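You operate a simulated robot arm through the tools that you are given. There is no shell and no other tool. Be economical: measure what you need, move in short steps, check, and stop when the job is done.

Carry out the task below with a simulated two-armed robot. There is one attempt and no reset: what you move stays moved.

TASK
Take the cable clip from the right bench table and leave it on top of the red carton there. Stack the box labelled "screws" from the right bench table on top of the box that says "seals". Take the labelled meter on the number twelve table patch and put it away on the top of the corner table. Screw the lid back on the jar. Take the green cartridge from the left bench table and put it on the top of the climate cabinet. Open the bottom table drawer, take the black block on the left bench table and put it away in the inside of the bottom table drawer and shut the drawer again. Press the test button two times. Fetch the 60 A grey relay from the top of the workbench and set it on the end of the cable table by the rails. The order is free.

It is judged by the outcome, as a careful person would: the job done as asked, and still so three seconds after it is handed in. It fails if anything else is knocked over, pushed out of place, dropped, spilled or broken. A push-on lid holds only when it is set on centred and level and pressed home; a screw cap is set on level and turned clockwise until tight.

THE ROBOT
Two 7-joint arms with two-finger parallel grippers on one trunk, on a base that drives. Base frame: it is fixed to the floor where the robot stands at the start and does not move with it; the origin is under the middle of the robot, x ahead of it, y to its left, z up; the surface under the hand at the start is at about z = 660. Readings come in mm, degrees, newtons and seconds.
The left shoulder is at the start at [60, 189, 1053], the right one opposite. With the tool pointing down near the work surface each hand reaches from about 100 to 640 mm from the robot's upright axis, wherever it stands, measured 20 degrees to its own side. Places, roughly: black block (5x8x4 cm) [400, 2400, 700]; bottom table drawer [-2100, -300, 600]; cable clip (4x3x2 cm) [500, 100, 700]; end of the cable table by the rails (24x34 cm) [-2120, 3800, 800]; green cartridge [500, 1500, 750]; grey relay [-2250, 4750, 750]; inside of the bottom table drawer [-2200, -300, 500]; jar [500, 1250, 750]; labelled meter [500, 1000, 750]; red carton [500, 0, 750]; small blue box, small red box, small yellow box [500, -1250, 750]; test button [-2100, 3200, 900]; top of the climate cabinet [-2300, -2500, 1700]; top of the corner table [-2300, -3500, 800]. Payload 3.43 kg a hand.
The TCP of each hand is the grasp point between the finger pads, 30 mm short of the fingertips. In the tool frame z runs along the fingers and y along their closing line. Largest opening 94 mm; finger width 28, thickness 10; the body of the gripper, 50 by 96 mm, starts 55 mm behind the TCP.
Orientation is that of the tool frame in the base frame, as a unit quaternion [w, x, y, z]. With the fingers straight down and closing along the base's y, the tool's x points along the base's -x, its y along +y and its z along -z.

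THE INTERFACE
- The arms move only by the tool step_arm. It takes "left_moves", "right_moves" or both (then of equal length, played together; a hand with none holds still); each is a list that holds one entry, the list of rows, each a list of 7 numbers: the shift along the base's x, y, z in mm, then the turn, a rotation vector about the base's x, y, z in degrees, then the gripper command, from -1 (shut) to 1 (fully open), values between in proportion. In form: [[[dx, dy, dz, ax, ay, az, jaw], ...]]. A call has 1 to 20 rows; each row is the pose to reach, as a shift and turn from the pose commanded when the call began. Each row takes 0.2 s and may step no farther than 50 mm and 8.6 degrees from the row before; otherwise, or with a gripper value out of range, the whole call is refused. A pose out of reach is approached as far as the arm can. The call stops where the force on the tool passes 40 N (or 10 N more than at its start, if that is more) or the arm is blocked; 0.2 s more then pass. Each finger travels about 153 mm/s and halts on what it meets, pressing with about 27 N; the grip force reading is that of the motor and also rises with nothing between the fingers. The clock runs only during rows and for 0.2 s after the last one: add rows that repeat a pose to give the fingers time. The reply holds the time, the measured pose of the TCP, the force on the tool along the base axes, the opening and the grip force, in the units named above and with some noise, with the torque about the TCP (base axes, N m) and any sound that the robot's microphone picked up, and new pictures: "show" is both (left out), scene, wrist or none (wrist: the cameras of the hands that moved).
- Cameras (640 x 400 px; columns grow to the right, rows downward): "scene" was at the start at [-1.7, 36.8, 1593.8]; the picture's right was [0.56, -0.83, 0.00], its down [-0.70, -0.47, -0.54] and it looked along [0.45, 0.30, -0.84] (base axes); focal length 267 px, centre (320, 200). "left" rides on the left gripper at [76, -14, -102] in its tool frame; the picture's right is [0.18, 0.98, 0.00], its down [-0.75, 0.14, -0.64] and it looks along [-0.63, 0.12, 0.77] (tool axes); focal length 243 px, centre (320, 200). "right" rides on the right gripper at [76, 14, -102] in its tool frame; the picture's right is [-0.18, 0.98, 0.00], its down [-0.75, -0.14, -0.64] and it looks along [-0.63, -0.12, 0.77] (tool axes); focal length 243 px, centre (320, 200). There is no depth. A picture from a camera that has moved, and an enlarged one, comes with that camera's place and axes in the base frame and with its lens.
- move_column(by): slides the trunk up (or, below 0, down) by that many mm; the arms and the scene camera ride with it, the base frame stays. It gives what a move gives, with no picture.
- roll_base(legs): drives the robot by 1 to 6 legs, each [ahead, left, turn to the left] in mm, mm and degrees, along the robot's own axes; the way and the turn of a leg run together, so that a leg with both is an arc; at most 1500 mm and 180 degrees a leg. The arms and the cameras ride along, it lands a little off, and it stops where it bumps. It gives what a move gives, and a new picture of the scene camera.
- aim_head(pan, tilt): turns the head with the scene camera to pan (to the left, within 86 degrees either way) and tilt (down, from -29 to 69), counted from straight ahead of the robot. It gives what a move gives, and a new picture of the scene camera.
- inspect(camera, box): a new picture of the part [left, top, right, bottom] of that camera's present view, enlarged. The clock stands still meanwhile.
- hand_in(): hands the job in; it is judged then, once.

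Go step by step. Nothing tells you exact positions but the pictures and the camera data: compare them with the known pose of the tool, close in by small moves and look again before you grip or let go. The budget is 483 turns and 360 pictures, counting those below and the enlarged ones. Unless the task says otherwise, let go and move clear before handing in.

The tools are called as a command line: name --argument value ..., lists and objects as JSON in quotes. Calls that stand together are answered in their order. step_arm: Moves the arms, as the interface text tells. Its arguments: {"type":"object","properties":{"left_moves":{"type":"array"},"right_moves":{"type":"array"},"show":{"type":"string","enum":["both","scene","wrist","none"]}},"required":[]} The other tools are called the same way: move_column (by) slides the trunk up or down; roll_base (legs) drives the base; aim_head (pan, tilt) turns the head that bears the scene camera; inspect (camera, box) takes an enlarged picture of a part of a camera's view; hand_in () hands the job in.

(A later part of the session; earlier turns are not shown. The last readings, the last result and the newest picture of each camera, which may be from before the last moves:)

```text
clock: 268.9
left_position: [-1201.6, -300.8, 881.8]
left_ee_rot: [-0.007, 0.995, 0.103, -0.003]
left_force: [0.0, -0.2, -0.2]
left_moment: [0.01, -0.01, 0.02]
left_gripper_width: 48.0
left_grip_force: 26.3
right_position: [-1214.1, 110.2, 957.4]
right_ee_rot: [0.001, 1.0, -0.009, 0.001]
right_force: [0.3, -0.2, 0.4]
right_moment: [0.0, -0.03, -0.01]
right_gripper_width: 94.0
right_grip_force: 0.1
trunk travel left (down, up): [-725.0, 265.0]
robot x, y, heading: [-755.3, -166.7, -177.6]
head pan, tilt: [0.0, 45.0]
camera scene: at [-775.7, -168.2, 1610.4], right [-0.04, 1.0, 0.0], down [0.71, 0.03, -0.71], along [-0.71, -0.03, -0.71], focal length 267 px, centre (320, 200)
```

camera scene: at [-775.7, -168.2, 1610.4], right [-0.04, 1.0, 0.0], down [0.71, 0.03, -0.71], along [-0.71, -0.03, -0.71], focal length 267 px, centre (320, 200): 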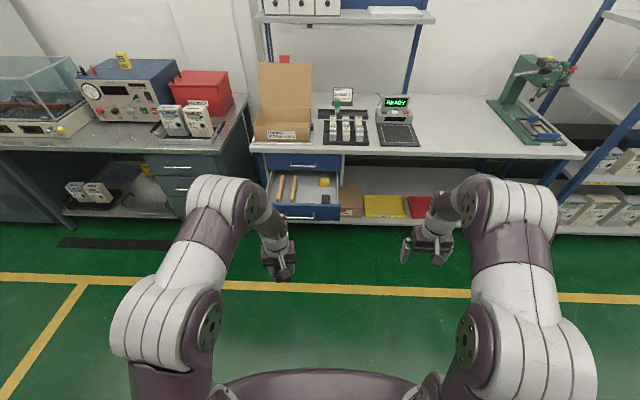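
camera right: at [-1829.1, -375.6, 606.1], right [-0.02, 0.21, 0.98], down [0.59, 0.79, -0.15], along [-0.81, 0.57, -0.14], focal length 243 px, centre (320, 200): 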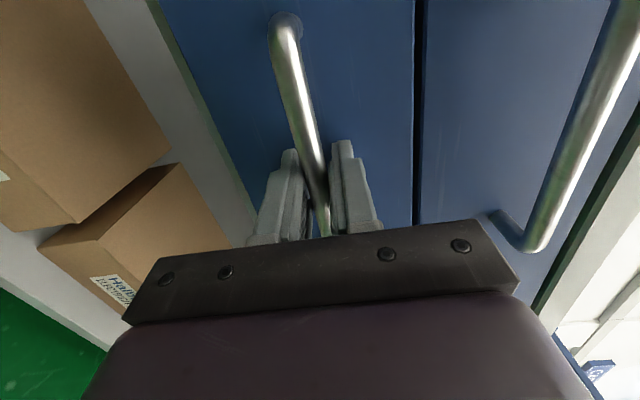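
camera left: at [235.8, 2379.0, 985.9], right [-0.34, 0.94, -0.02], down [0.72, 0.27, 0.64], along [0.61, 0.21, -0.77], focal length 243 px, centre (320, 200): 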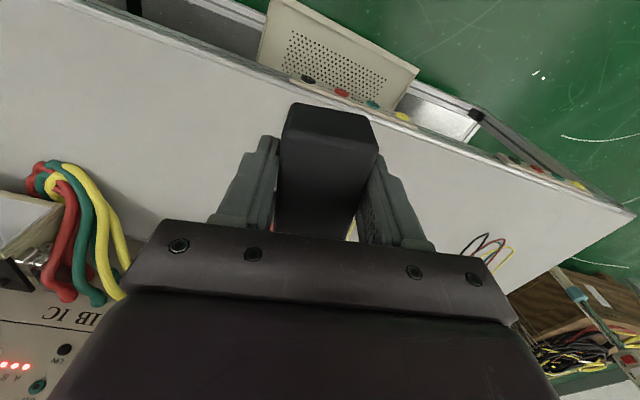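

roll_base --legs '[[0, 0, -2.3], [460, 0, 0]]'

move_column --by -100

step_arm --left_moves '[[[-40, 0, 0, 0, 0, -5, -1], [-80, 0, 0, 0, 0, -9.4, -1], [-120, 0, 0, 0, 0, -9.4, -1], [-150, 0, 0, 0, 0, -9.4, -1]]]'

```text
clock: 272.1
left_position: [-1670.4, -289.2, 883.5]
left_ee_rot: [-0.007, 0.996, 0.089, -0.003]
left_force: [-0.3, 0.3, -0.1]
left_moment: [0.0, 0.01, 0.01]
left_gripper_width: 48.2
left_grip_force: 27.0
right_position: [-1669.3, 119.4, 956.7]
right_ee_rot: [0.003, 1.0, -0.021, 0.001]
right_force: [-0.5, -0.9, -0.7]
right_moment: [-0.01, 0.0, -0.01]
right_gripper_width: 94.1
right_grip_force: 0.1
trunk travel left (down, up): [-725.0, 265.0]
robot x, y, heading: [-1219.2, -169.7, -179.4]
head pan, tilt: [0.0, 45.0]
camera scene: at [-1240.9, -170.1, 1610.4], right [-0.01, 1.0, 0.0], down [0.71, 0.01, -0.71], along [-0.71, -0.01, -0.71], focal length 267 px, centre (320, 200)
```

scene: 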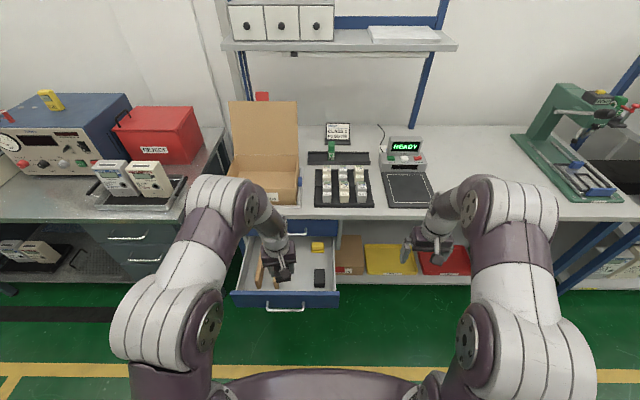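

```text
clock: 273.4
left_position: [-1670.4, -290.1, 783.0]
left_ee_rot: [-0.007, 0.996, 0.089, -0.003]
left_force: [-0.3, 0.5, 0.0]
left_moment: [0.0, -0.02, 0.02]
left_gripper_width: 48.5
left_grip_force: 27.0
right_position: [-1671.1, 120.0, 855.9]
right_ee_rot: [0.001, 1.0, -0.022, 0.0]
right_force: [0.5, -0.7, 0.2]
right_moment: [-0.04, 0.02, 0.02]
right_gripper_width: 94.1
right_grip_force: 0.0
trunk travel left (down, up): [-625.0, 365.0]
robot x, y, heading: [-1219.7, -166.8, -179.3]
head pan, tilt: [0.0, 45.0]
```

```text
clock: 274.4
left_position: [-1819.3, -288.0, 781.9]
left_ee_rot: [-0.007, 1.0, 0.006, -0.002]
left_force: [-0.7, 0.9, 0.1]
left_moment: [0.02, 0.01, -0.01]
left_gripper_width: 48.2
left_grip_force: 27.3
right_position: [-1669.8, 118.7, 857.8]
right_ee_rot: [0.002, 1.0, -0.022, 0.001]
right_force: [-0.4, -0.6, -0.7]
right_moment: [0.03, -0.02, 0.0]
right_gripper_width: 93.9
right_grip_force: 0.0
trunk travel left (down, up): [-625.0, 365.0]
robot x, y, heading: [-1221.9, -168.4, -179.3]
head pan, tilt: [0.0, 45.0]
camera scene: at [-1241.6, -170.3, 1510.3], right [-0.01, 1.0, 0.0], down [0.71, 0.01, -0.71], along [-0.71, -0.01, -0.71], focal length 267 px, centre (320, 200)
camera left: at [-1741.8, -275.1, 885.7], right [0.2, -0.98, -0.01], down [-0.75, -0.16, 0.64], along [-0.63, -0.11, -0.77], focal length 243 px, centre (320, 200)
```

scene: 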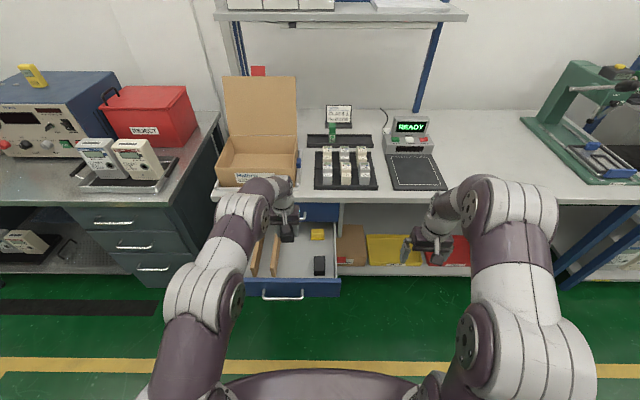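
left: 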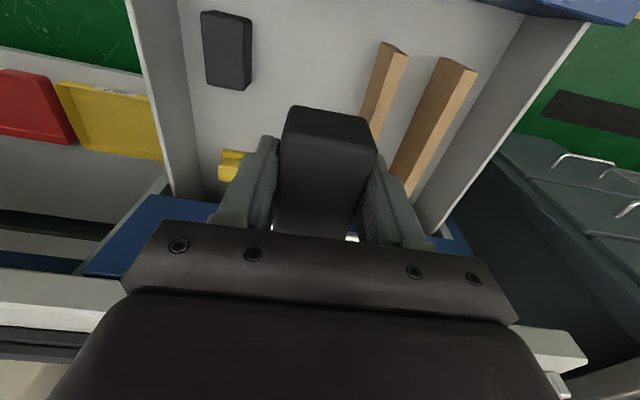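

step_arm --left_moves '[[[3, 10, -40, 0, 0, 0, -1], [3, 10, -80, 0, 0, 0, -1], [3, 10, -120, 0, 0, 0, -1], [3, 10, -155, 0, 0, 0, -1], [3, 10, -180, 0, 0, 0, -1]]]' --show "wrist"

```text
clock: 275.6
left_position: [-1814.6, -282.4, 603.1]
left_ee_rot: [-0.008, 1.0, 0.007, -0.002]
left_force: [-1.1, 0.5, -0.2]
left_moment: [0.0, -0.01, 0.01]
left_gripper_width: 48.2
left_grip_force: 26.9
right_position: [-1669.5, 120.8, 857.0]
right_ee_rot: [0.001, 1.0, -0.022, 0.001]
right_force: [-0.2, -0.1, -0.3]
right_moment: [-0.01, 0.02, -0.01]
right_gripper_width: 93.8
right_grip_force: 0.1
trunk travel left (down, up): [-625.0, 365.0]
robot x, y, heading: [-1220.9, -170.4, -179.1]
head pan, tilt: [0.0, 45.0]
camera left: at [-1737.6, -269.9, 705.4], right [0.2, -0.98, -0.02], down [-0.75, -0.16, 0.64], along [-0.63, -0.12, -0.76], focal length 243 px, centre (320, 200)
```

left: 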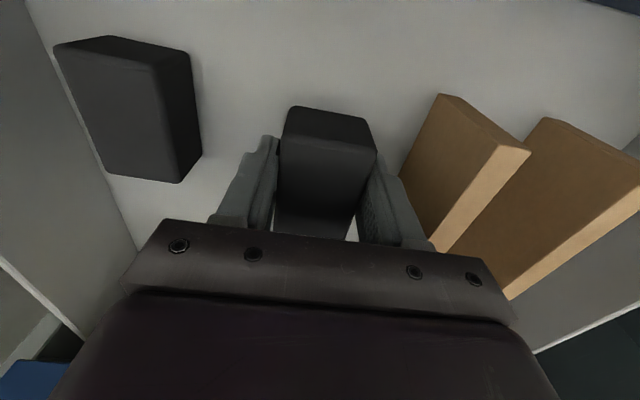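

step_arm --left_moves '[[[0, 10, 0, 0, 0, 0, -1], [0, 18, 0, 0, 0, 0, -1], [0, 18, -12, 0, 0, 0, -1], [0, 18, -18, 0, 0, 0, -1], [0, 18, -24, 0, 0, 0, -1]]]' --show "wrist"

```text
clock: 276.8
left_position: [-1803.8, -265.4, 587.3]
left_ee_rot: [-0.007, 1.0, 0.007, -0.002]
left_force: [0.3, -0.4, -0.7]
left_moment: [-0.02, 0.03, 0.01]
left_gripper_width: 48.3
left_grip_force: 27.0
left hand out of reach, approached as far as the arm can: row 1, 2, 3, 4, 5
right_position: [-1671.2, 120.6, 857.1]
right_ee_rot: [0.002, 1.0, -0.022, 0.001]
right_force: [0.8, -0.4, 0.3]
right_moment: [0.03, 0.0, 0.04]
right_gripper_width: 94.0
right_grip_force: 0.0
trunk travel left (down, up): [-625.0, 365.0]
robot x, y, heading: [-1218.2, -167.0, -179.1]
head pan, tilt: [0.0, 45.0]
camera left: at [-1727.5, -251.7, 691.5], right [0.2, -0.98, -0.02], down [-0.75, -0.16, 0.64], along [-0.63, -0.12, -0.77], focal length 243 px, centre (320, 200)
```

left: 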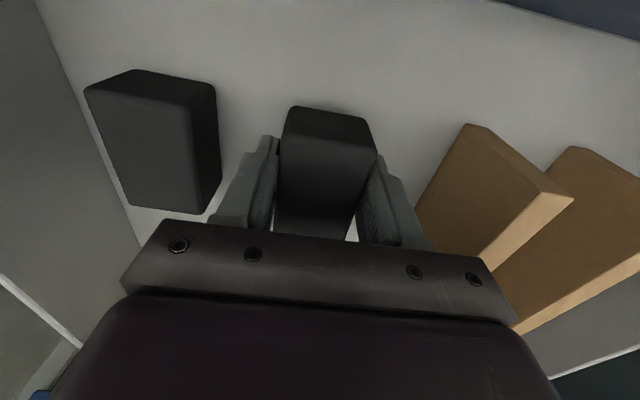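

move_column --by -10

inspect --camera "left" --box '[180, 60, 460, 260]'

```text
clock: 277.4
left_position: [-1804.7, -265.4, 579.2]
left_ee_rot: [-0.007, 1.0, 0.007, -0.002]
left_force: [-0.2, -1.3, -0.1]
left_moment: [-0.02, 0.03, -0.03]
left_gripper_width: 48.1
left_grip_force: 26.6
right_position: [-1670.0, 120.9, 846.5]
right_ee_rot: [0.001, 1.0, -0.022, 0.0]
right_force: [0.0, 0.4, -0.7]
right_moment: [0.01, 0.03, 0.02]
right_gripper_width: 93.7
right_grip_force: 0.0
trunk travel left (down, up): [-615.0, 375.0]
robot x, y, heading: [-1218.7, -169.3, -179.5]
head pan, tilt: [0.0, 45.0]
```

```text
2.00 times, centred on (320, 160) of left
camera zoom: at [-1727.3, -251.8, 681.5], right [0.2, -0.98, -0.02], down [-0.75, -0.16, 0.64], along [-0.63, -0.12, -0.77], focal length 485 px, centre (320, 280)
```

zoom: 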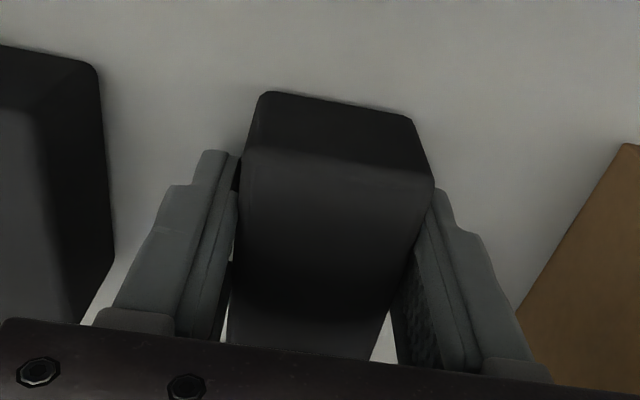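

move_column --by -6

move_column --by -5

```text
clock: 277.9
left_position: [-1806.1, -264.9, 578.1]
left_ee_rot: [-0.008, 1.0, 0.007, -0.007]
left_force: [-1.6, -1.6, 30.8]
left_moment: [-0.14, -0.31, 0.01]
left_gripper_width: 48.2
left_grip_force: 26.8
right_position: [-1668.2, 120.9, 842.3]
right_ee_rot: [0.002, 1.0, -0.022, -0.001]
right_force: [-0.3, -0.1, -0.9]
right_moment: [-0.04, 0.0, 0.02]
right_gripper_width: 93.6
right_grip_force: 0.1
trunk travel left (down, up): [-609.0, 381.0]
robot x, y, heading: [-1221.8, -169.0, -179.3]
head pan, tilt: [0.0, 45.0]
```

```text
clock: 278.4
left_position: [-1810.1, -265.2, 574.2]
left_ee_rot: [-0.008, 1.0, 0.007, -0.009]
left_force: [-1.2, -1.2, 17.7]
left_moment: [-0.62, -0.3, 0.02]
left_gripper_width: 48.3
left_grip_force: 27.1
right_position: [-1669.2, 119.9, 837.6]
right_ee_rot: [0.002, 1.0, -0.021, 0.002]
right_force: [-0.5, 0.2, 0.9]
right_moment: [0.03, -0.04, 0.01]
right_gripper_width: 94.1
right_grip_force: 0.2
trunk travel left (down, up): [-605.0, 385.0]
robot x, y, heading: [-1219.8, -166.5, -179.3]
head pan, tilt: [0.0, 45.0]
stopped: the force on the tool passed its limit at 49 N (the readings are from after the stop); the commanded pose is now the measured one
```

Contact with the drawer floor. I release the block and raise via the trunk.

step_arm --left_moves '[[[0, 0, 0, 0, 0, 0, -0.4], [0, 0, 0, 0, 0, 0, 0.35], [0, 0, 0, 0, 0, 0, 0.4], [0, 0, 0, 0, 0, 0, 0.4]]]' --show "none"

move_column --by 130

inspect --camera "left" --box '[0, 0, 640, 400]'

```text
clock: 279.4
left_position: [-1806.9, -263.8, 573.4]
left_ee_rot: [-0.008, 1.0, 0.006, -0.007]
left_force: [-1.3, 15.6, 24.0]
left_moment: [-0.33, -0.33, 0.13]
left_gripper_width: 56.7
left_grip_force: 0.1
right_position: [-1667.5, 120.9, 838.5]
right_ee_rot: [0.002, 1.0, -0.022, -0.002]
right_force: [0.1, 0.2, 0.6]
right_moment: [0.06, 0.01, 0.01]
right_gripper_width: 93.8
right_grip_force: 0.2
trunk travel left (down, up): [-605.0, 385.0]
robot x, y, heading: [-1222.7, -167.3, -179.2]
head pan, tilt: [0.0, 45.0]
```

```text
clock: 280.9
left_position: [-1806.6, -264.7, 701.6]
left_ee_rot: [-0.006, 1.0, 0.006, -0.004]
left_force: [-0.1, 0.1, 0.8]
left_moment: [0.0, -0.01, 0.03]
left_gripper_width: 66.0
left_grip_force: 0.0
right_position: [-1670.1, 120.3, 967.3]
right_ee_rot: [0.002, 1.0, -0.022, 0.001]
right_force: [0.2, 0.4, 0.3]
right_moment: [-0.02, -0.01, -0.03]
right_gripper_width: 94.1
right_grip_force: 0.0
trunk travel left (down, up): [-735.0, 255.0]
robot x, y, heading: [-1219.8, -167.5, -179.3]
head pan, tilt: [0.0, 45.0]
```

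```text
1.00 times, centred on (320, 200) of left (not enlarged: the box is as wide or as high as the picture)
camera zoom: at [-1729.4, -251.8, 804.2], right [0.2, -0.98, -0.02], down [-0.75, -0.16, 0.65], along [-0.64, -0.12, -0.76], focal length 243 px, centre (320, 200)
```

zoom: 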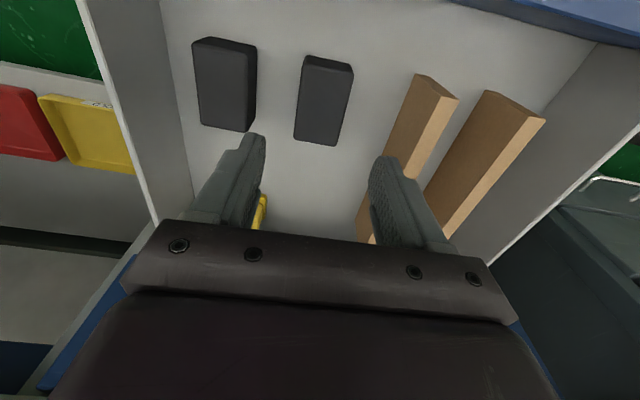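

roll_base --legs '[[-260, 0, 0]]'

step_arm --left_moves '[[[0, 10, 0, 0, 8, 0, 0], [0, 20, 0, 0, 16, 0, -1], [0, 30, 0, 0, 24, 0, -1], [0, 40, 0, 0, 32, 0, -1], [0, 50, 0, 0, 40, 0, -1], [0, 60, 0, 0, 48, 0, -1], [0, 60, 0, 0, 52, 0, -1]]]'

```text
clock: 282.8
left_position: [-1551.7, -260.1, 703.1]
left_ee_rot: [-0.007, 1.0, 0.003, -0.005]
left_force: [0.3, 0.4, 0.3]
left_moment: [-0.03, -0.01, -0.02]
left_gripper_width: 66.3
left_grip_force: 0.1
right_position: [-1412.4, 123.4, 965.7]
right_ee_rot: [0.002, 1.0, -0.024, 0.001]
right_force: [0.4, -0.3, -0.5]
right_moment: [-0.01, 0.01, 0.01]
right_gripper_width: 94.2
right_grip_force: 0.0
trunk travel left (down, up): [-735.0, 255.0]
robot x, y, heading: [-963.7, -165.4, -179.6]
head pan, tilt: [0.0, 45.0]
camera scene: at [-984.5, -167.7, 1620.6], right [-0.01, 1.0, 0.0], down [0.71, 0.0, -0.71], along [-0.71, 0.0, -0.71], focal length 267 px, centre (320, 200)
```

scene: 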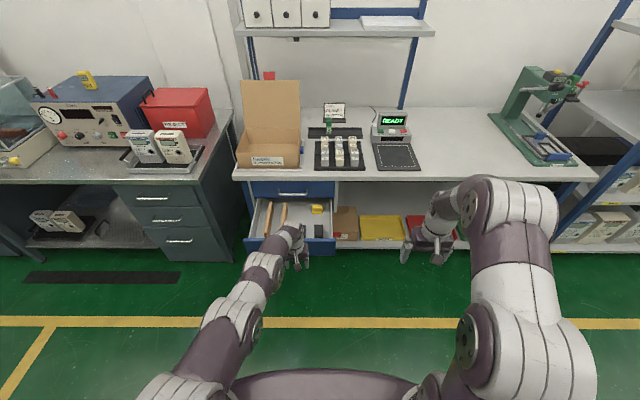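

```text
clock: 284.4
left_position: [-1551.9, -200.5, 702.5]
left_ee_rot: [-0.009, 0.896, 0.0, -0.444]
left_force: [0.2, -0.2, 0.3]
left_moment: [0.01, 0.0, 0.0]
left_gripper_width: 0.0
left_grip_force: 26.9
left hand out of reach, approached as far as the arm can: row 5, 6
right_position: [-1412.2, 124.7, 968.3]
right_ee_rot: [0.001, 1.0, -0.025, 0.001]
right_force: [0.1, 0.1, -0.9]
right_moment: [-0.02, 0.01, -0.02]
right_gripper_width: 94.0
right_grip_force: 0.1
trunk travel left (down, up): [-735.0, 255.0]
robot x, y, heading: [-961.4, -165.6, -179.5]
head pan, tilt: [0.0, 45.0]
camera scene: at [-984.3, -167.6, 1620.7], right [-0.01, 1.0, 0.0], down [0.71, 0.0, -0.71], along [-0.71, 0.0, -0.71], focal length 267 px, centre (320, 200)
camera left: at [-1423.3, -186.8, 704.2], right [0.1, -0.98, -0.16], down [0.05, -0.16, 0.99], along [-0.99, -0.11, 0.04], focal length 243 px, centre (320, 200)
```

scene: 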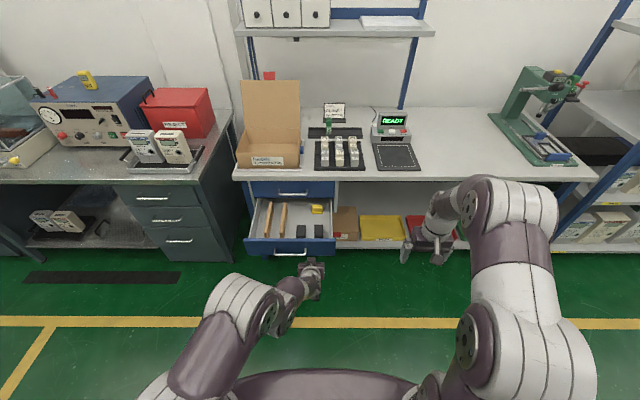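
left: 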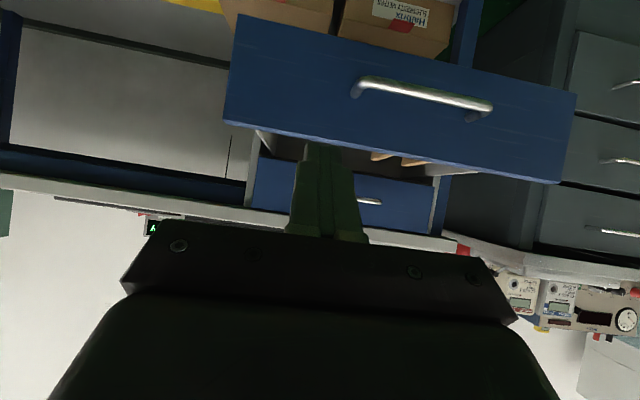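

move_column --by -88

roll_base --legs '[[250, 0, 0]]'

```text
clock: 285.6
left_position: [-1551.3, -200.2, 612.1]
left_ee_rot: [-0.008, 0.896, 0.0, -0.443]
left_force: [0.4, 0.9, -0.6]
left_moment: [0.0, -0.01, 0.01]
left_gripper_width: 0.0
left_grip_force: 26.7
right_position: [-1411.7, 125.0, 879.0]
right_ee_rot: [0.002, 1.0, -0.024, 0.0]
right_force: [0.8, -0.5, 0.1]
right_moment: [-0.02, 0.0, 0.0]
right_gripper_width: 94.2
right_grip_force: 0.0
trunk travel left (down, up): [-647.0, 343.0]
robot x, y, heading: [-963.3, -165.2, -179.3]
head pan, tilt: [0.0, 45.0]
```

```text
clock: 287.4
left_position: [-1796.5, -198.7, 612.8]
left_ee_rot: [-0.008, 0.897, 0.0, -0.443]
left_force: [0.1, 0.3, 0.5]
left_moment: [-0.01, 0.0, 0.01]
left_gripper_width: 0.1
left_grip_force: 27.0
right_position: [-1656.9, 125.1, 878.3]
right_ee_rot: [0.002, 1.0, -0.025, 0.001]
right_force: [-0.5, -0.7, 0.2]
right_moment: [0.01, -0.02, 0.01]
right_gripper_width: 94.0
right_grip_force: 0.1
trunk travel left (down, up): [-647.0, 343.0]
robot x, y, heading: [-1206.5, -169.5, -179.9]
head pan, tilt: [0.0, 45.0]
camera scene: at [-1230.8, -169.1, 1532.6], right [-0.01, 1.0, 0.0], down [0.71, 0.0, -0.71], along [-0.71, 0.0, -0.71], focal length 267 px, centre (320, 200)
```

scene: 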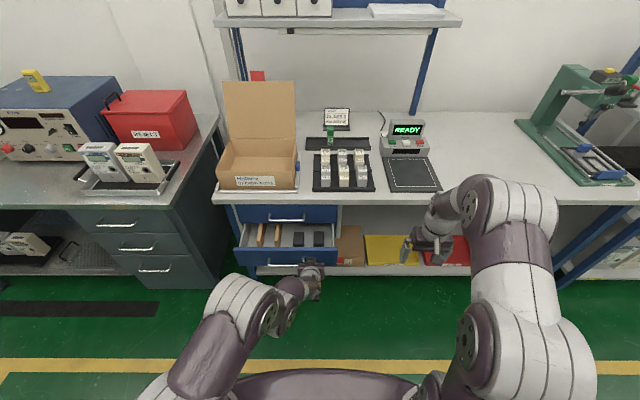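

roll_base --legs '[[160, 0, 0]]'

inspect --camera "scene" --box '[200, 140, 400, 290]'

```text
clock: 288.8
left_position: [-1936.8, -200.9, 606.1]
left_ee_rot: [-0.007, 0.901, -0.003, -0.434]
left_force: [3.4, 0.8, 2.4]
left_moment: [-0.01, 0.04, -0.03]
left_gripper_width: 0.1
left_grip_force: 26.7
right_position: [-1805.1, 122.4, 878.9]
right_ee_rot: [0.001, 1.0, -0.025, 0.001]
right_force: [-0.5, -0.5, 0.6]
right_moment: [0.01, 0.03, 0.01]
right_gripper_width: 93.8
right_grip_force: 0.1
trunk travel left (down, up): [-647.0, 343.0]
robot x, y, heading: [-1357.2, -169.3, -179.8]
head pan, tilt: [0.0, 45.0]
stopped in leg 1: the force on the tool passed its limit at 210 N (the readings are from after the stop); the commanded pose is now the measured one
camera scene: at [-1377.8, -170.0, 1532.5], right [-0.01, 1.0, 0.0], down [0.71, 0.0, -0.71], along [-0.71, 0.0, -0.71], focal length 267 px, centre (320, 200)
```

scene: 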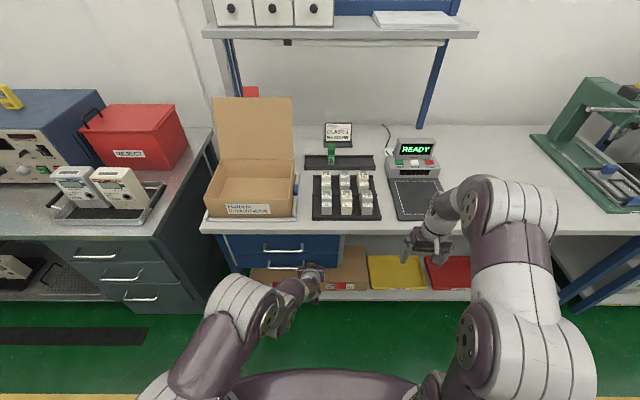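

```text
2.67 times, centred on (300, 215) of scene
camera zoom: at [-1377.8, -170.0, 1532.5], right [-0.01, 1.0, 0.0], down [0.71, 0.0, -0.71], along [-0.71, 0.0, -0.71], focal length 711 px, centre (373, 160)
```

zoom: 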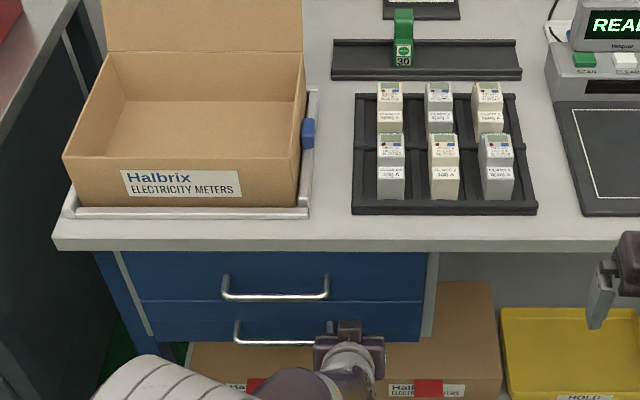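

roll_base --legs '[[-300, 0, 0]]'

inspect --camera "left" --box '[160, 0, 640, 300]'

```text
clock: 290.9
left_position: [-1630.2, -199.9, 606.0]
left_ee_rot: [-0.008, 0.901, -0.005, -0.434]
left_force: [-0.1, 0.9, -0.1]
left_moment: [0.0, 0.04, -0.02]
left_gripper_width: 0.0
left_grip_force: 27.4
right_position: [-1499.4, 127.1, 878.3]
right_ee_rot: [0.002, 1.0, -0.025, 0.001]
right_force: [0.1, -0.4, -0.1]
right_moment: [-0.01, 0.02, 0.0]
right_gripper_width: 93.8
right_grip_force: 0.1
trunk travel left (down, up): [-647.0, 343.0]
robot x, y, heading: [-1050.6, -168.9, -179.9]
head pan, tilt: [0.0, 45.0]
camera scene: at [-1071.1, -168.3, 1532.7], right [0.0, 1.0, 0.0], down [0.71, 0.0, -0.71], along [-0.71, 0.0, -0.71], focal length 267 px, centre (320, 200)
```

scene: 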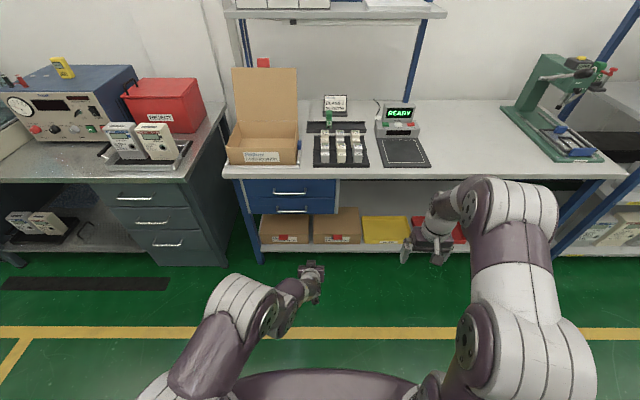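

```text
1.33 times, centred on (400, 150) of left
camera zoom: at [-1502.4, -187.1, 611.4], right [0.1, -0.98, -0.15], down [0.03, -0.15, 0.99], along [-0.99, -0.1, 0.02], focal length 324 px, centre (213, 267)
```

zoom: 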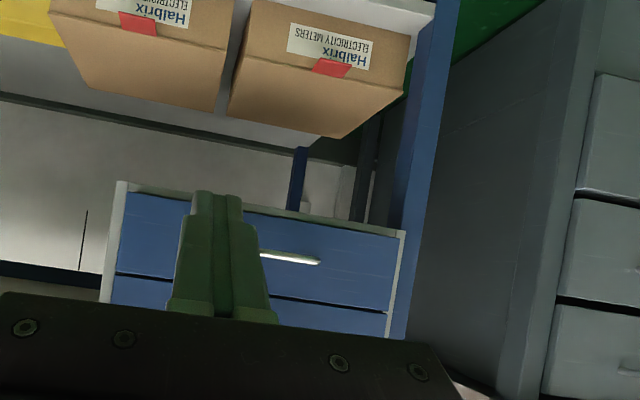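

step_arm --left_moves '[[[0, 0, 20, 0, -8, 0, -0.5], [10, 0, 40, 0, -16, 0, 0], [20, -10, 60, 0, -24, 0, 0.5], [40, -20, 80, 0, -32, 0, 1], [70, -30, 100, 0, -40, 0, 1], [100, -60, 110, 0, -48, 0, 1], [130, -90, 120, 0, -52, 0, 1], [160, -120, 130, 0, -52, 0, 1], [190, -150, 140, 0, -52, 0, 1]]]' --show "none"

move_column --by 78

aim_head --pan -60 --tilt 20

```text
clock: 292.9
left_position: [-1441.8, -348.8, 744.5]
left_ee_rot: [-0.009, 1.0, -0.001, 0.005]
left_force: [1.1, -0.5, -0.5]
left_moment: [0.01, 0.03, -0.02]
left_gripper_width: 94.0
left_grip_force: 0.0
right_position: [-1498.3, 123.6, 879.5]
right_ee_rot: [0.001, 1.0, -0.024, 0.001]
right_force: [-0.3, -0.4, 0.4]
right_moment: [-0.01, -0.01, -0.04]
right_gripper_width: 93.9
right_grip_force: 0.0
trunk travel left (down, up): [-647.0, 343.0]
robot x, y, heading: [-1050.3, -163.9, -179.5]
head pan, tilt: [0.0, 45.0]
```

```text
clock: 294.1
left_position: [-1441.6, -348.4, 823.9]
left_ee_rot: [-0.009, 1.0, 0.0, 0.005]
left_force: [0.7, -0.4, -0.3]
left_moment: [-0.01, 0.01, 0.02]
left_gripper_width: 93.9
left_grip_force: 0.0
right_position: [-1498.9, 125.3, 957.0]
right_ee_rot: [0.002, 1.0, -0.025, 0.001]
right_force: [-0.1, 0.7, -1.0]
right_moment: [0.01, -0.01, -0.02]
right_gripper_width: 93.9
right_grip_force: 0.0
trunk travel left (down, up): [-725.0, 265.0]
robot x, y, heading: [-1052.5, -165.4, -179.8]
head pan, tilt: [0.0, 45.0]
```

```text
clock: 295.4
left_position: [-1441.8, -348.6, 822.3]
left_ee_rot: [-0.009, 1.0, -0.001, 0.004]
left_force: [-0.5, 0.0, -0.1]
left_moment: [0.0, 0.05, -0.02]
left_gripper_width: 94.1
left_grip_force: 0.0
right_position: [-1498.8, 125.4, 956.8]
right_ee_rot: [0.002, 1.0, -0.025, 0.0]
right_force: [0.5, 0.5, 0.5]
right_moment: [0.0, 0.0, -0.07]
right_gripper_width: 94.1
right_grip_force: 0.0
trunk travel left (down, up): [-725.0, 265.0]
robot x, y, heading: [-1049.6, -166.2, -179.7]
head pan, tilt: [-60.0, 20.0]
camera scene: at [-1037.7, -87.6, 1649.3], right [0.86, 0.5, 0.0], down [0.17, -0.3, -0.94], along [-0.47, 0.81, -0.34], focal length 267 px, centre (320, 200)
```

scene: 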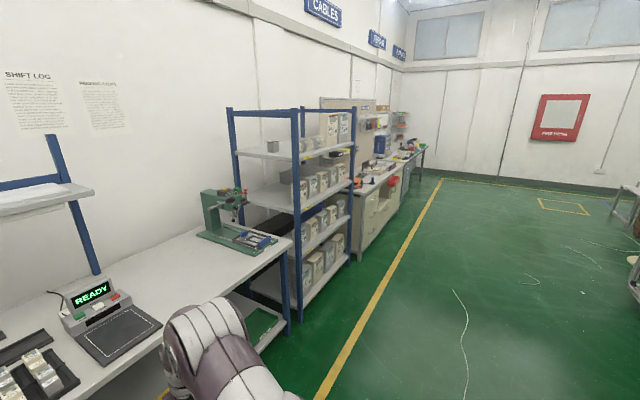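

roll_base --legs '[[-150, -1400, 0], [0, -1300, 0], [0, -600, 0]]'

aim_head --pan 0 --tilt 30

aim_head --pan -45 --tilt 25

```text
clock: 311.6
left_position: [-1319.4, 2976.5, 823.1]
left_ee_rot: [-0.009, 1.0, 0.004, 0.004]
left_force: [1.1, 0.1, -0.2]
left_moment: [0.05, 0.0, -0.05]
left_gripper_width: 93.8
left_grip_force: 0.0
right_position: [-1380.8, 3447.4, 955.8]
right_ee_rot: [0.001, 1.0, -0.021, 0.001]
right_force: [0.4, -0.4, 0.4]
right_moment: [0.02, -0.02, 0.02]
right_gripper_width: 94.0
right_grip_force: 0.1
trunk travel left (down, up): [-725.0, 265.0]
robot x, y, heading: [-929.2, 3164.4, -179.1]
head pan, tilt: [-60.0, 20.0]
camera scene: at [-917.3, 3240.7, 1649.3], right [0.86, 0.51, 0.0], down [0.18, -0.29, -0.94], along [-0.48, 0.81, -0.34], focal length 267 px, centre (320, 200)
```

scene: 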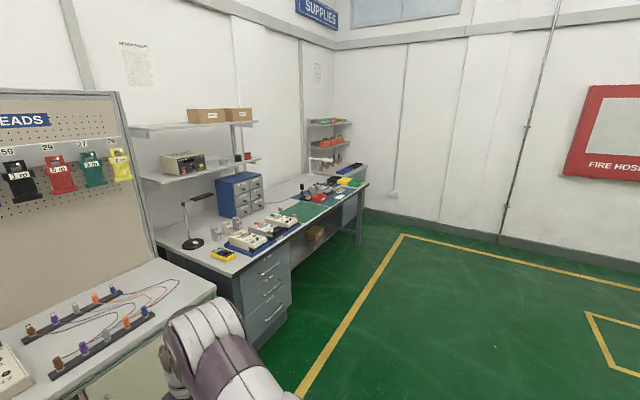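

```text
clock: 312.9
left_position: [-1318.0, 2976.0, 823.2]
left_ee_rot: [-0.009, 1.0, 0.004, 0.004]
left_force: [0.0, -0.2, -0.4]
left_moment: [-0.01, 0.0, -0.01]
left_gripper_width: 93.9
left_grip_force: 0.0
right_position: [-1381.2, 3448.7, 956.5]
right_ee_rot: [0.002, 1.0, -0.02, 0.001]
right_force: [1.5, 0.3, 0.6]
right_moment: [0.01, -0.03, -0.01]
right_gripper_width: 94.1
right_grip_force: 0.2
trunk travel left (down, up): [-725.0, 265.0]
robot x, y, heading: [-927.3, 3159.0, -179.1]
head pan, tilt: [0.0, 30.0]
camera scene: at [-960.1, 3159.3, 1633.3], right [-0.01, 1.0, 0.0], down [0.5, 0.01, -0.87], along [-0.87, -0.01, -0.5], focal length 267 px, centre (320, 200)
```

scene: 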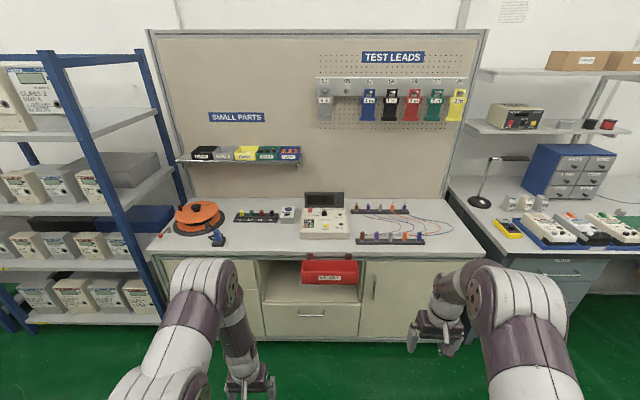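

```text
clock: 314.0
left_position: [-1319.0, 2975.7, 822.4]
left_ee_rot: [-0.008, 1.0, 0.004, 0.004]
left_force: [-0.2, -0.2, -0.1]
left_moment: [-0.01, 0.01, 0.0]
left_gripper_width: 93.8
left_grip_force: 0.1
right_position: [-1380.5, 3448.2, 955.6]
right_ee_rot: [0.002, 1.0, -0.021, 0.001]
right_force: [-0.2, 0.6, -0.3]
right_moment: [0.04, -0.02, -0.02]
right_gripper_width: 93.8
right_grip_force: 0.0
trunk travel left (down, up): [-725.0, 265.0]
robot x, y, heading: [-928.8, 3159.0, -179.6]
head pan, tilt: [-45.0, 25.0]
camera scene: at [-935.8, 3224.7, 1641.2], right [0.7, 0.72, 0.0], down [0.3, -0.29, -0.91], along [-0.65, 0.63, -0.42], focal length 267 px, centre (320, 200)
```

scene: 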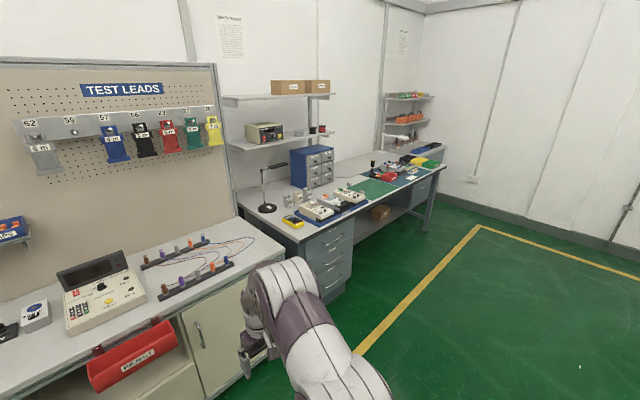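

aim_head --pan 0 --tilt 30

inspect --camera "scene" --box '[220, 180, 380, 280]'

inspect --camera "scene" --box '[340, 180, 500, 280]'

```text
clock: 315.1
left_position: [-1318.9, 2976.1, 823.5]
left_ee_rot: [-0.008, 1.0, 0.004, 0.004]
left_force: [-0.2, -0.4, -0.2]
left_moment: [-0.01, -0.01, 0.03]
left_gripper_width: 93.7
left_grip_force: 0.1
right_position: [-1381.6, 3448.9, 956.6]
right_ee_rot: [0.002, 1.0, -0.021, 0.001]
right_force: [0.1, -0.6, -0.1]
right_moment: [-0.01, -0.02, 0.03]
right_gripper_width: 93.9
right_grip_force: 0.0
trunk travel left (down, up): [-725.0, 265.0]
robot x, y, heading: [-930.1, 3161.1, -178.9]
head pan, tilt: [0.0, 30.0]
camera scene: at [-960.1, 3159.4, 1633.3], right [-0.01, 1.0, 0.0], down [0.5, 0.01, -0.87], along [-0.87, -0.01, -0.5], focal length 267 px, centre (320, 200)
```

scene: 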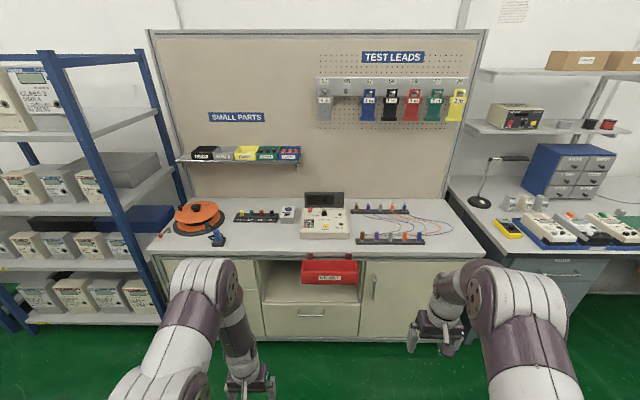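

```text
4.00 times, centred on (300, 230) of scene
camera zoom: at [-960.1, 3159.4, 1633.3], right [-0.01, 1.0, 0.0], down [0.5, 0.01, -0.87], along [-0.87, -0.01, -0.5], focal length 1067 px, centre (400, 80)
```

zoom: 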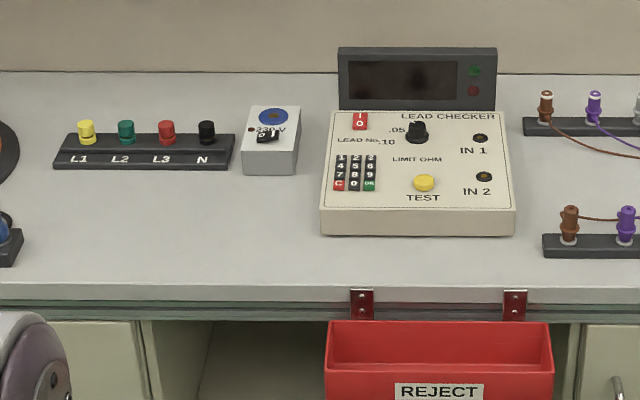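

```text
4.00 times, centred on (420, 230) of scene
camera zoom: at [-960.1, 3159.4, 1633.3], right [-0.01, 1.0, 0.0], down [0.5, 0.01, -0.87], along [-0.87, -0.01, -0.5], focal length 1067 px, centre (-80, 80)
```

zoom: 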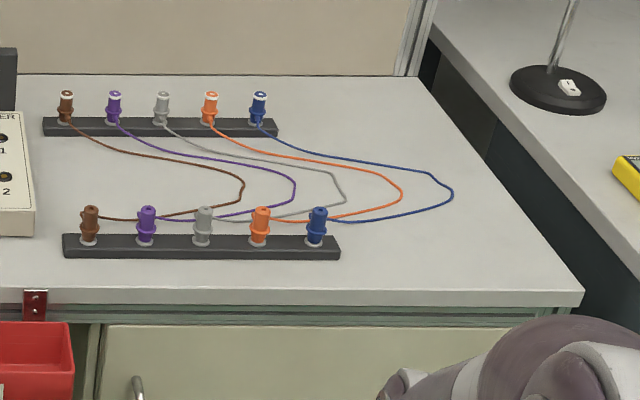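

step_arm --left_moves '[[[0, 0, 45, 0, 0, 0, 1], [0, 0, 90, 0, 0, 0, 0.3], [0, 0, 135, 0, 0, 0, -0.4], [0, 0, 180, 0, 0, 0, -1], [0, 0, 210, 0, 0, 0, -1]]]' --right_moves '[[[10, 0, 20, 0, 0, 0, 1], [30, 0, 40, 0, 0, 0, 1], [50, 0, 70, 0, 0, 0, 1], [70, 0, 100, 0, 0, 0, 1], [90, 0, 120, 0, 0, 0, 1]]]' --show "none"

roll_base --legs '[[0, -165, -0.9], [530, 0, 0]]'

aim_head --pan 15 --tilt 50

inspect --camera "left" --box '[0, 0, 640, 400]'

```text
clock: 316.4
left_position: [-1320.9, 2974.1, 1034.8]
left_ee_rot: [-0.009, 1.0, 0.004, 0.005]
left_force: [-0.5, -0.1, 0.1]
left_moment: [0.0, 0.01, 0.01]
left_gripper_width: 0.0
left_grip_force: 27.3
right_position: [-1288.7, 3447.6, 1075.7]
right_ee_rot: [0.001, 1.0, -0.02, 0.0]
right_force: [0.2, 0.2, 0.5]
right_moment: [0.02, 0.01, 0.01]
right_gripper_width: 94.0
right_grip_force: 0.0
trunk travel left (down, up): [-725.0, 265.0]
robot x, y, heading: [-931.3, 3161.3, -179.0]
head pan, tilt: [0.0, 30.0]
```

```text
clock: 320.4
left_position: [-1852.3, 3135.1, 1032.6]
left_ee_rot: [-0.008, 1.0, 0.005, 0.004]
left_force: [-0.9, -0.4, -0.1]
left_moment: [-0.04, -0.04, 0.04]
left_gripper_width: 0.3
left_grip_force: 26.7
right_position: [-1819.5, 3607.9, 1074.3]
right_ee_rot: [0.002, 1.0, -0.02, 0.001]
right_force: [0.6, -0.2, -0.4]
right_moment: [0.04, 0.02, 0.03]
right_gripper_width: 94.2
right_grip_force: 0.1
trunk travel left (down, up): [-725.0, 265.0]
robot x, y, heading: [-1460.8, 3323.8, -179.3]
head pan, tilt: [0.0, 30.0]
camera scene: at [-1490.4, 3318.5, 1633.3], right [-0.01, 1.0, 0.0], down [0.5, 0.01, -0.87], along [-0.87, -0.01, -0.5], focal length 267 px, centre (320, 200)
```

scene: 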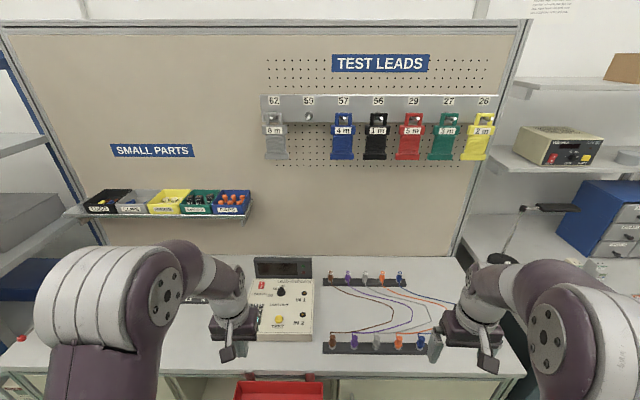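

```text
clock: 321.3
left_position: [-1850.5, 3133.7, 1033.3]
left_ee_rot: [-0.008, 1.0, 0.004, 0.004]
left_force: [0.2, -0.4, -0.3]
left_moment: [-0.01, 0.0, 0.0]
left_gripper_width: 0.2
left_grip_force: 27.3
right_position: [-1820.0, 3607.2, 1073.9]
right_ee_rot: [0.002, 1.0, -0.019, 0.001]
right_force: [0.2, -0.6, 0.3]
right_moment: [-0.05, 0.0, 0.0]
right_gripper_width: 94.1
right_grip_force: 0.1
trunk travel left (down, up): [-725.0, 265.0]
robot x, y, heading: [-1458.9, 3319.5, -179.2]
head pan, tilt: [15.0, 50.0]
camera scene: at [-1473.8, 3298.9, 1603.8], right [-0.27, 0.96, 0.0], down [0.74, 0.21, -0.64], along [-0.62, -0.18, -0.77], focal length 267 px, centre (320, 200)
```

scene: 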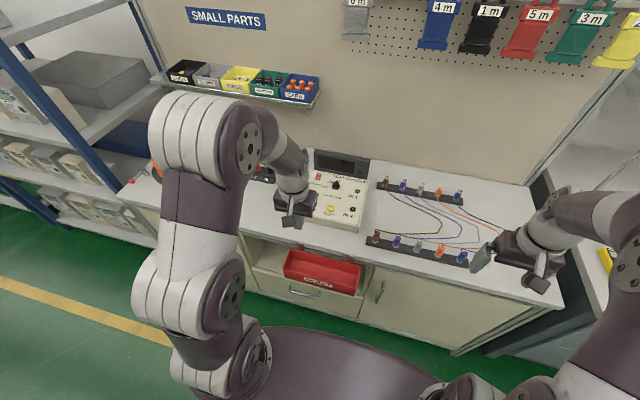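

```text
1.00 times, centred on (320, 200) of left (not enlarged: the box is as wide or as high as the picture)
camera zoom: at [-1776.3, 3147.3, 1137.2], right [0.19, -0.98, -0.02], down [-0.76, -0.16, 0.63], along [-0.62, -0.11, -0.77], focal length 243 px, centre (320, 200)
```

zoom: 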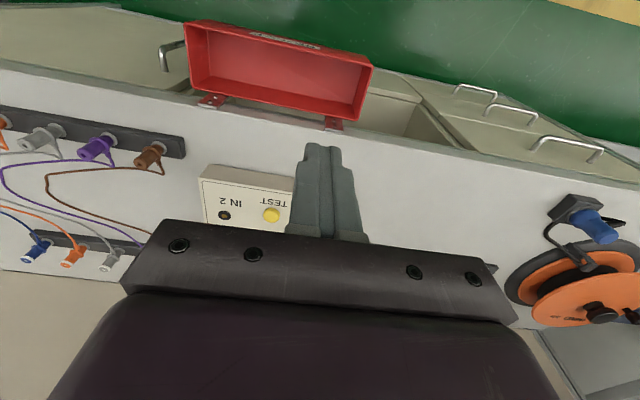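

step_arm --left_moves '[[[-45, 12, 0, 0, 0, 0, -1], [-90, 24, -10, 0, 0, 0, -1], [-135, 36, -30, 0, 0, 0, -1], [-172, 42, -55, 0, 0, 0, -1], [-172, 42, -85, 0, 0, 0, -1]]]'

```text
refused: row 3 steps farther than a row can; nothing moved
```

step_arm --left_moves '[[[-40, 12, 0, 0, 0, 0, -1], [-80, 22, -10, 0, 0, 0, -1], [-120, 32, -25, 0, 0, 0, -1], [-155, 42, -45, 0, 0, 0, -1], [-172, 42, -85, 0, 0, 0, -1]]]'

```text
clock: 322.5
left_position: [-2023.3, 3178.0, 948.3]
left_ee_rot: [-0.009, 1.0, 0.004, 0.004]
left_force: [-0.2, 0.5, 0.6]
left_moment: [0.02, 0.02, -0.02]
left_gripper_width: 0.0
left_grip_force: 26.9
right_position: [-1820.7, 3608.6, 1074.1]
right_ee_rot: [0.002, 1.0, -0.019, 0.001]
right_force: [-0.2, -0.9, -0.2]
right_moment: [0.01, -0.01, -0.02]
right_gripper_width: 94.0
right_grip_force: 0.1
trunk travel left (down, up): [-725.0, 265.0]
robot x, y, heading: [-1462.4, 3322.2, -179.0]
head pan, tilt: [15.0, 50.0]
camera scene: at [-1475.2, 3298.3, 1603.8], right [-0.27, 0.96, 0.0], down [0.74, 0.21, -0.64], along [-0.62, -0.18, -0.77], focal length 267 px, centre (320, 200)
camera left: at [-1947.6, 3191.2, 1052.6], right [0.19, -0.98, -0.02], down [-0.76, -0.16, 0.63], along [-0.62, -0.11, -0.77], focal length 243 px, centre (320, 200)
```

scene: 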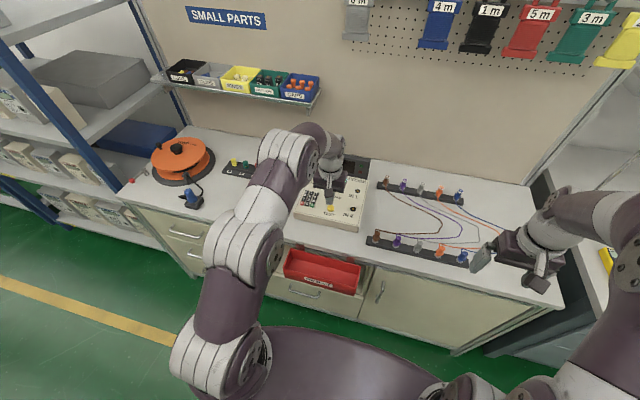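
left: 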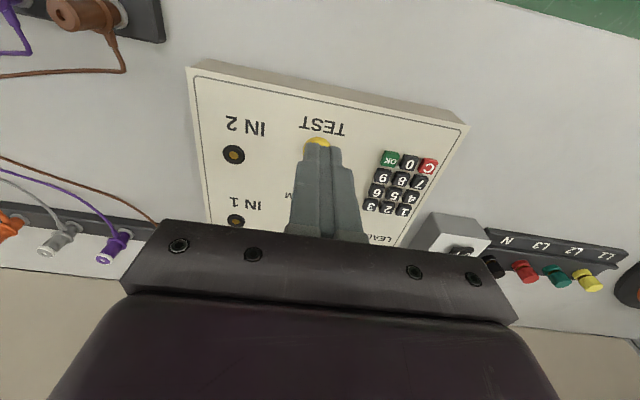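

step_arm --left_moves '[[[-20, 0, 0, 0, 0, 0, -1], [-20, 0, -20, 0, 0, 0, -1], [-20, 0, -30, 0, 0, 0, -1], [-20, 0, -34, 0, 0, 0, -1], [-20, 0, -38, 0, 0, 0, -1]]]' --show "wrist"

```text
clock: 323.7
left_position: [-2043.6, 3175.9, 910.5]
left_ee_rot: [-0.009, 1.0, 0.004, 0.004]
left_force: [-0.2, 0.9, 0.6]
left_moment: [-0.02, 0.02, 0.02]
left_gripper_width: 0.1
left_grip_force: 26.9
right_position: [-1820.6, 3608.2, 1074.0]
right_ee_rot: [0.002, 1.0, -0.02, 0.0]
right_force: [0.5, 0.3, 0.5]
right_moment: [0.0, 0.0, 0.0]
right_gripper_width: 93.9
right_grip_force: 0.1
trunk travel left (down, up): [-725.0, 265.0]
robot x, y, heading: [-1458.5, 3317.9, -179.2]
head pan, tilt: [15.0, 50.0]
camera left: at [-1968.4, 3189.5, 1014.0], right [0.19, -0.98, -0.02], down [-0.76, -0.16, 0.63], along [-0.62, -0.11, -0.77], focal length 243 px, centre (320, 200)
```

left: 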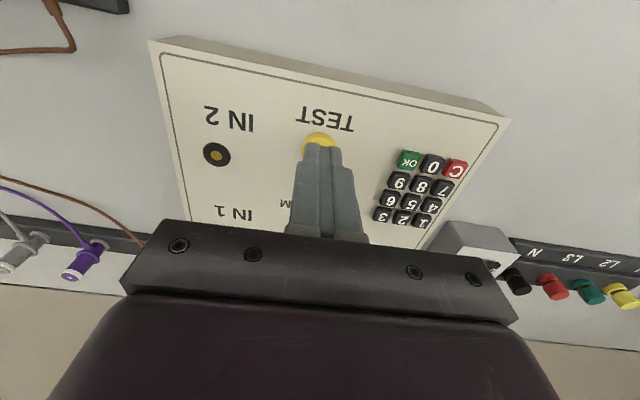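

step_arm --left_moves '[[[0, 0, -3, 0, 0, 0, -1], [0, 0, -6, 0, 0, 0, -1], [0, 0, -8, 0, 0, 0, -1], [0, 0, -10, 0, 0, 0, -1]]]' --show "none"

```text
clock: 324.7
left_position: [-2044.4, 3175.4, 901.2]
left_ee_rot: [-0.009, 1.0, 0.004, 0.005]
left_force: [0.3, -1.1, 0.2]
left_moment: [0.01, 0.01, 0.0]
left_gripper_width: 0.1
left_grip_force: 27.2
right_position: [-1819.6, 3607.5, 1075.0]
right_ee_rot: [0.001, 1.0, -0.02, 0.001]
right_force: [0.7, -0.2, 0.2]
right_moment: [-0.04, -0.05, 0.02]
right_gripper_width: 94.0
right_grip_force: 0.0
trunk travel left (down, up): [-725.0, 265.0]
robot x, y, heading: [-1463.9, 3321.2, -179.3]
head pan, tilt: [15.0, 50.0]
```

step_arm --left_moves '[[[0, 0, -2, 0, 0, 0, -1], [0, 0, -4, 0, 0, 0, -1], [0, 0, -5, 0, 0, 0, -1], [0, 0, -6, 0, 0, 0, -1]]]' --show "wrist"

```text
clock: 325.7
left_position: [-2043.9, 3177.1, 894.6]
left_ee_rot: [-0.008, 1.0, 0.005, 0.005]
left_force: [-0.1, -0.2, -0.5]
left_moment: [0.02, -0.02, -0.01]
left_gripper_width: 0.1
left_grip_force: 27.2
right_position: [-1820.7, 3609.2, 1075.1]
right_ee_rot: [0.002, 1.0, -0.02, 0.002]
right_force: [-0.1, 0.4, -0.2]
right_moment: [-0.01, -0.01, -0.02]
right_gripper_width: 93.7
right_grip_force: 0.1
trunk travel left (down, up): [-725.0, 265.0]
robot x, y, heading: [-1460.5, 3324.1, -179.2]
head pan, tilt: [15.0, 50.0]
camera left: at [-1968.8, 3189.8, 997.9], right [0.19, -0.98, -0.02], down [-0.76, -0.16, 0.63], along [-0.62, -0.11, -0.77], focal length 243 px, centre (320, 200)
```

left: 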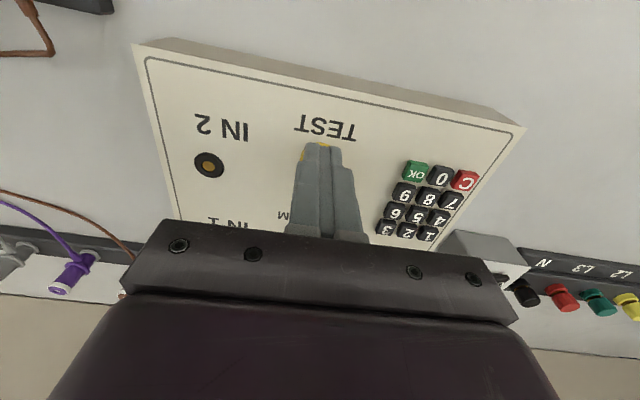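

step_arm --left_moves '[[[0, 0, -2, 0, 0, 0, -1], [0, 0, -4, 0, 0, 0, -1], [0, 0, -5, 0, 0, 0, -1], [0, 0, -6, 0, 0, 0, -1]]]' --show "none"

```text
clock: 326.7
left_position: [-2045.1, 3177.6, 889.1]
left_ee_rot: [-0.009, 1.0, 0.004, 0.004]
left_force: [-0.4, -1.0, 0.4]
left_moment: [-0.02, 0.03, 0.02]
left_gripper_width: 0.0
left_grip_force: 26.4
right_position: [-1820.0, 3608.4, 1074.6]
right_ee_rot: [0.001, 1.0, -0.02, 0.001]
right_force: [0.4, 0.7, 0.2]
right_moment: [0.04, 0.02, 0.02]
right_gripper_width: 93.9
right_grip_force: 0.0
trunk travel left (down, up): [-725.0, 265.0]
robot x, y, heading: [-1460.9, 3319.6, -179.1]
head pan, tilt: [15.0, 50.0]
```

step_arm --left_moves '[[[0, 0, -2, 0, 0, 0, -1], [0, 0, -3, 0, 0, 0, -1], [0, 0, -4, 0, 0, 0, -1], [0, 0, -5, 0, 0, 0, -1]]]' --show "wrist"

```text
clock: 327.7
left_position: [-2043.4, 3177.2, 884.8]
left_ee_rot: [-0.009, 1.0, 0.004, 0.002]
left_force: [0.9, -0.7, 10.8]
left_moment: [-0.01, 0.05, -0.02]
left_gripper_width: 0.0
left_grip_force: 27.0
right_position: [-1818.4, 3608.7, 1074.0]
right_ee_rot: [0.002, 1.0, -0.021, 0.001]
right_force: [0.3, 0.0, -0.1]
right_moment: [-0.08, -0.03, 0.0]
right_gripper_width: 94.0
right_grip_force: 0.0
trunk travel left (down, up): [-725.0, 265.0]
robot x, y, heading: [-1457.4, 3321.8, -179.5]
head pan, tilt: [15.0, 50.0]
heard: click
camera left: at [-1968.0, 3189.8, 988.1], right [0.19, -0.98, -0.02], down [-0.76, -0.16, 0.64], along [-0.63, -0.11, -0.77], focal length 243 px, centre (320, 200)
```

left: 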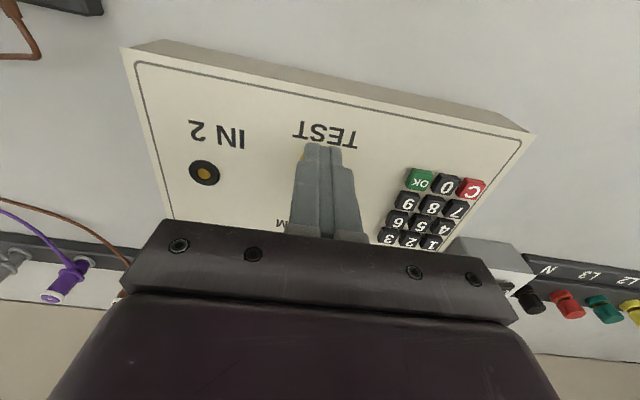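

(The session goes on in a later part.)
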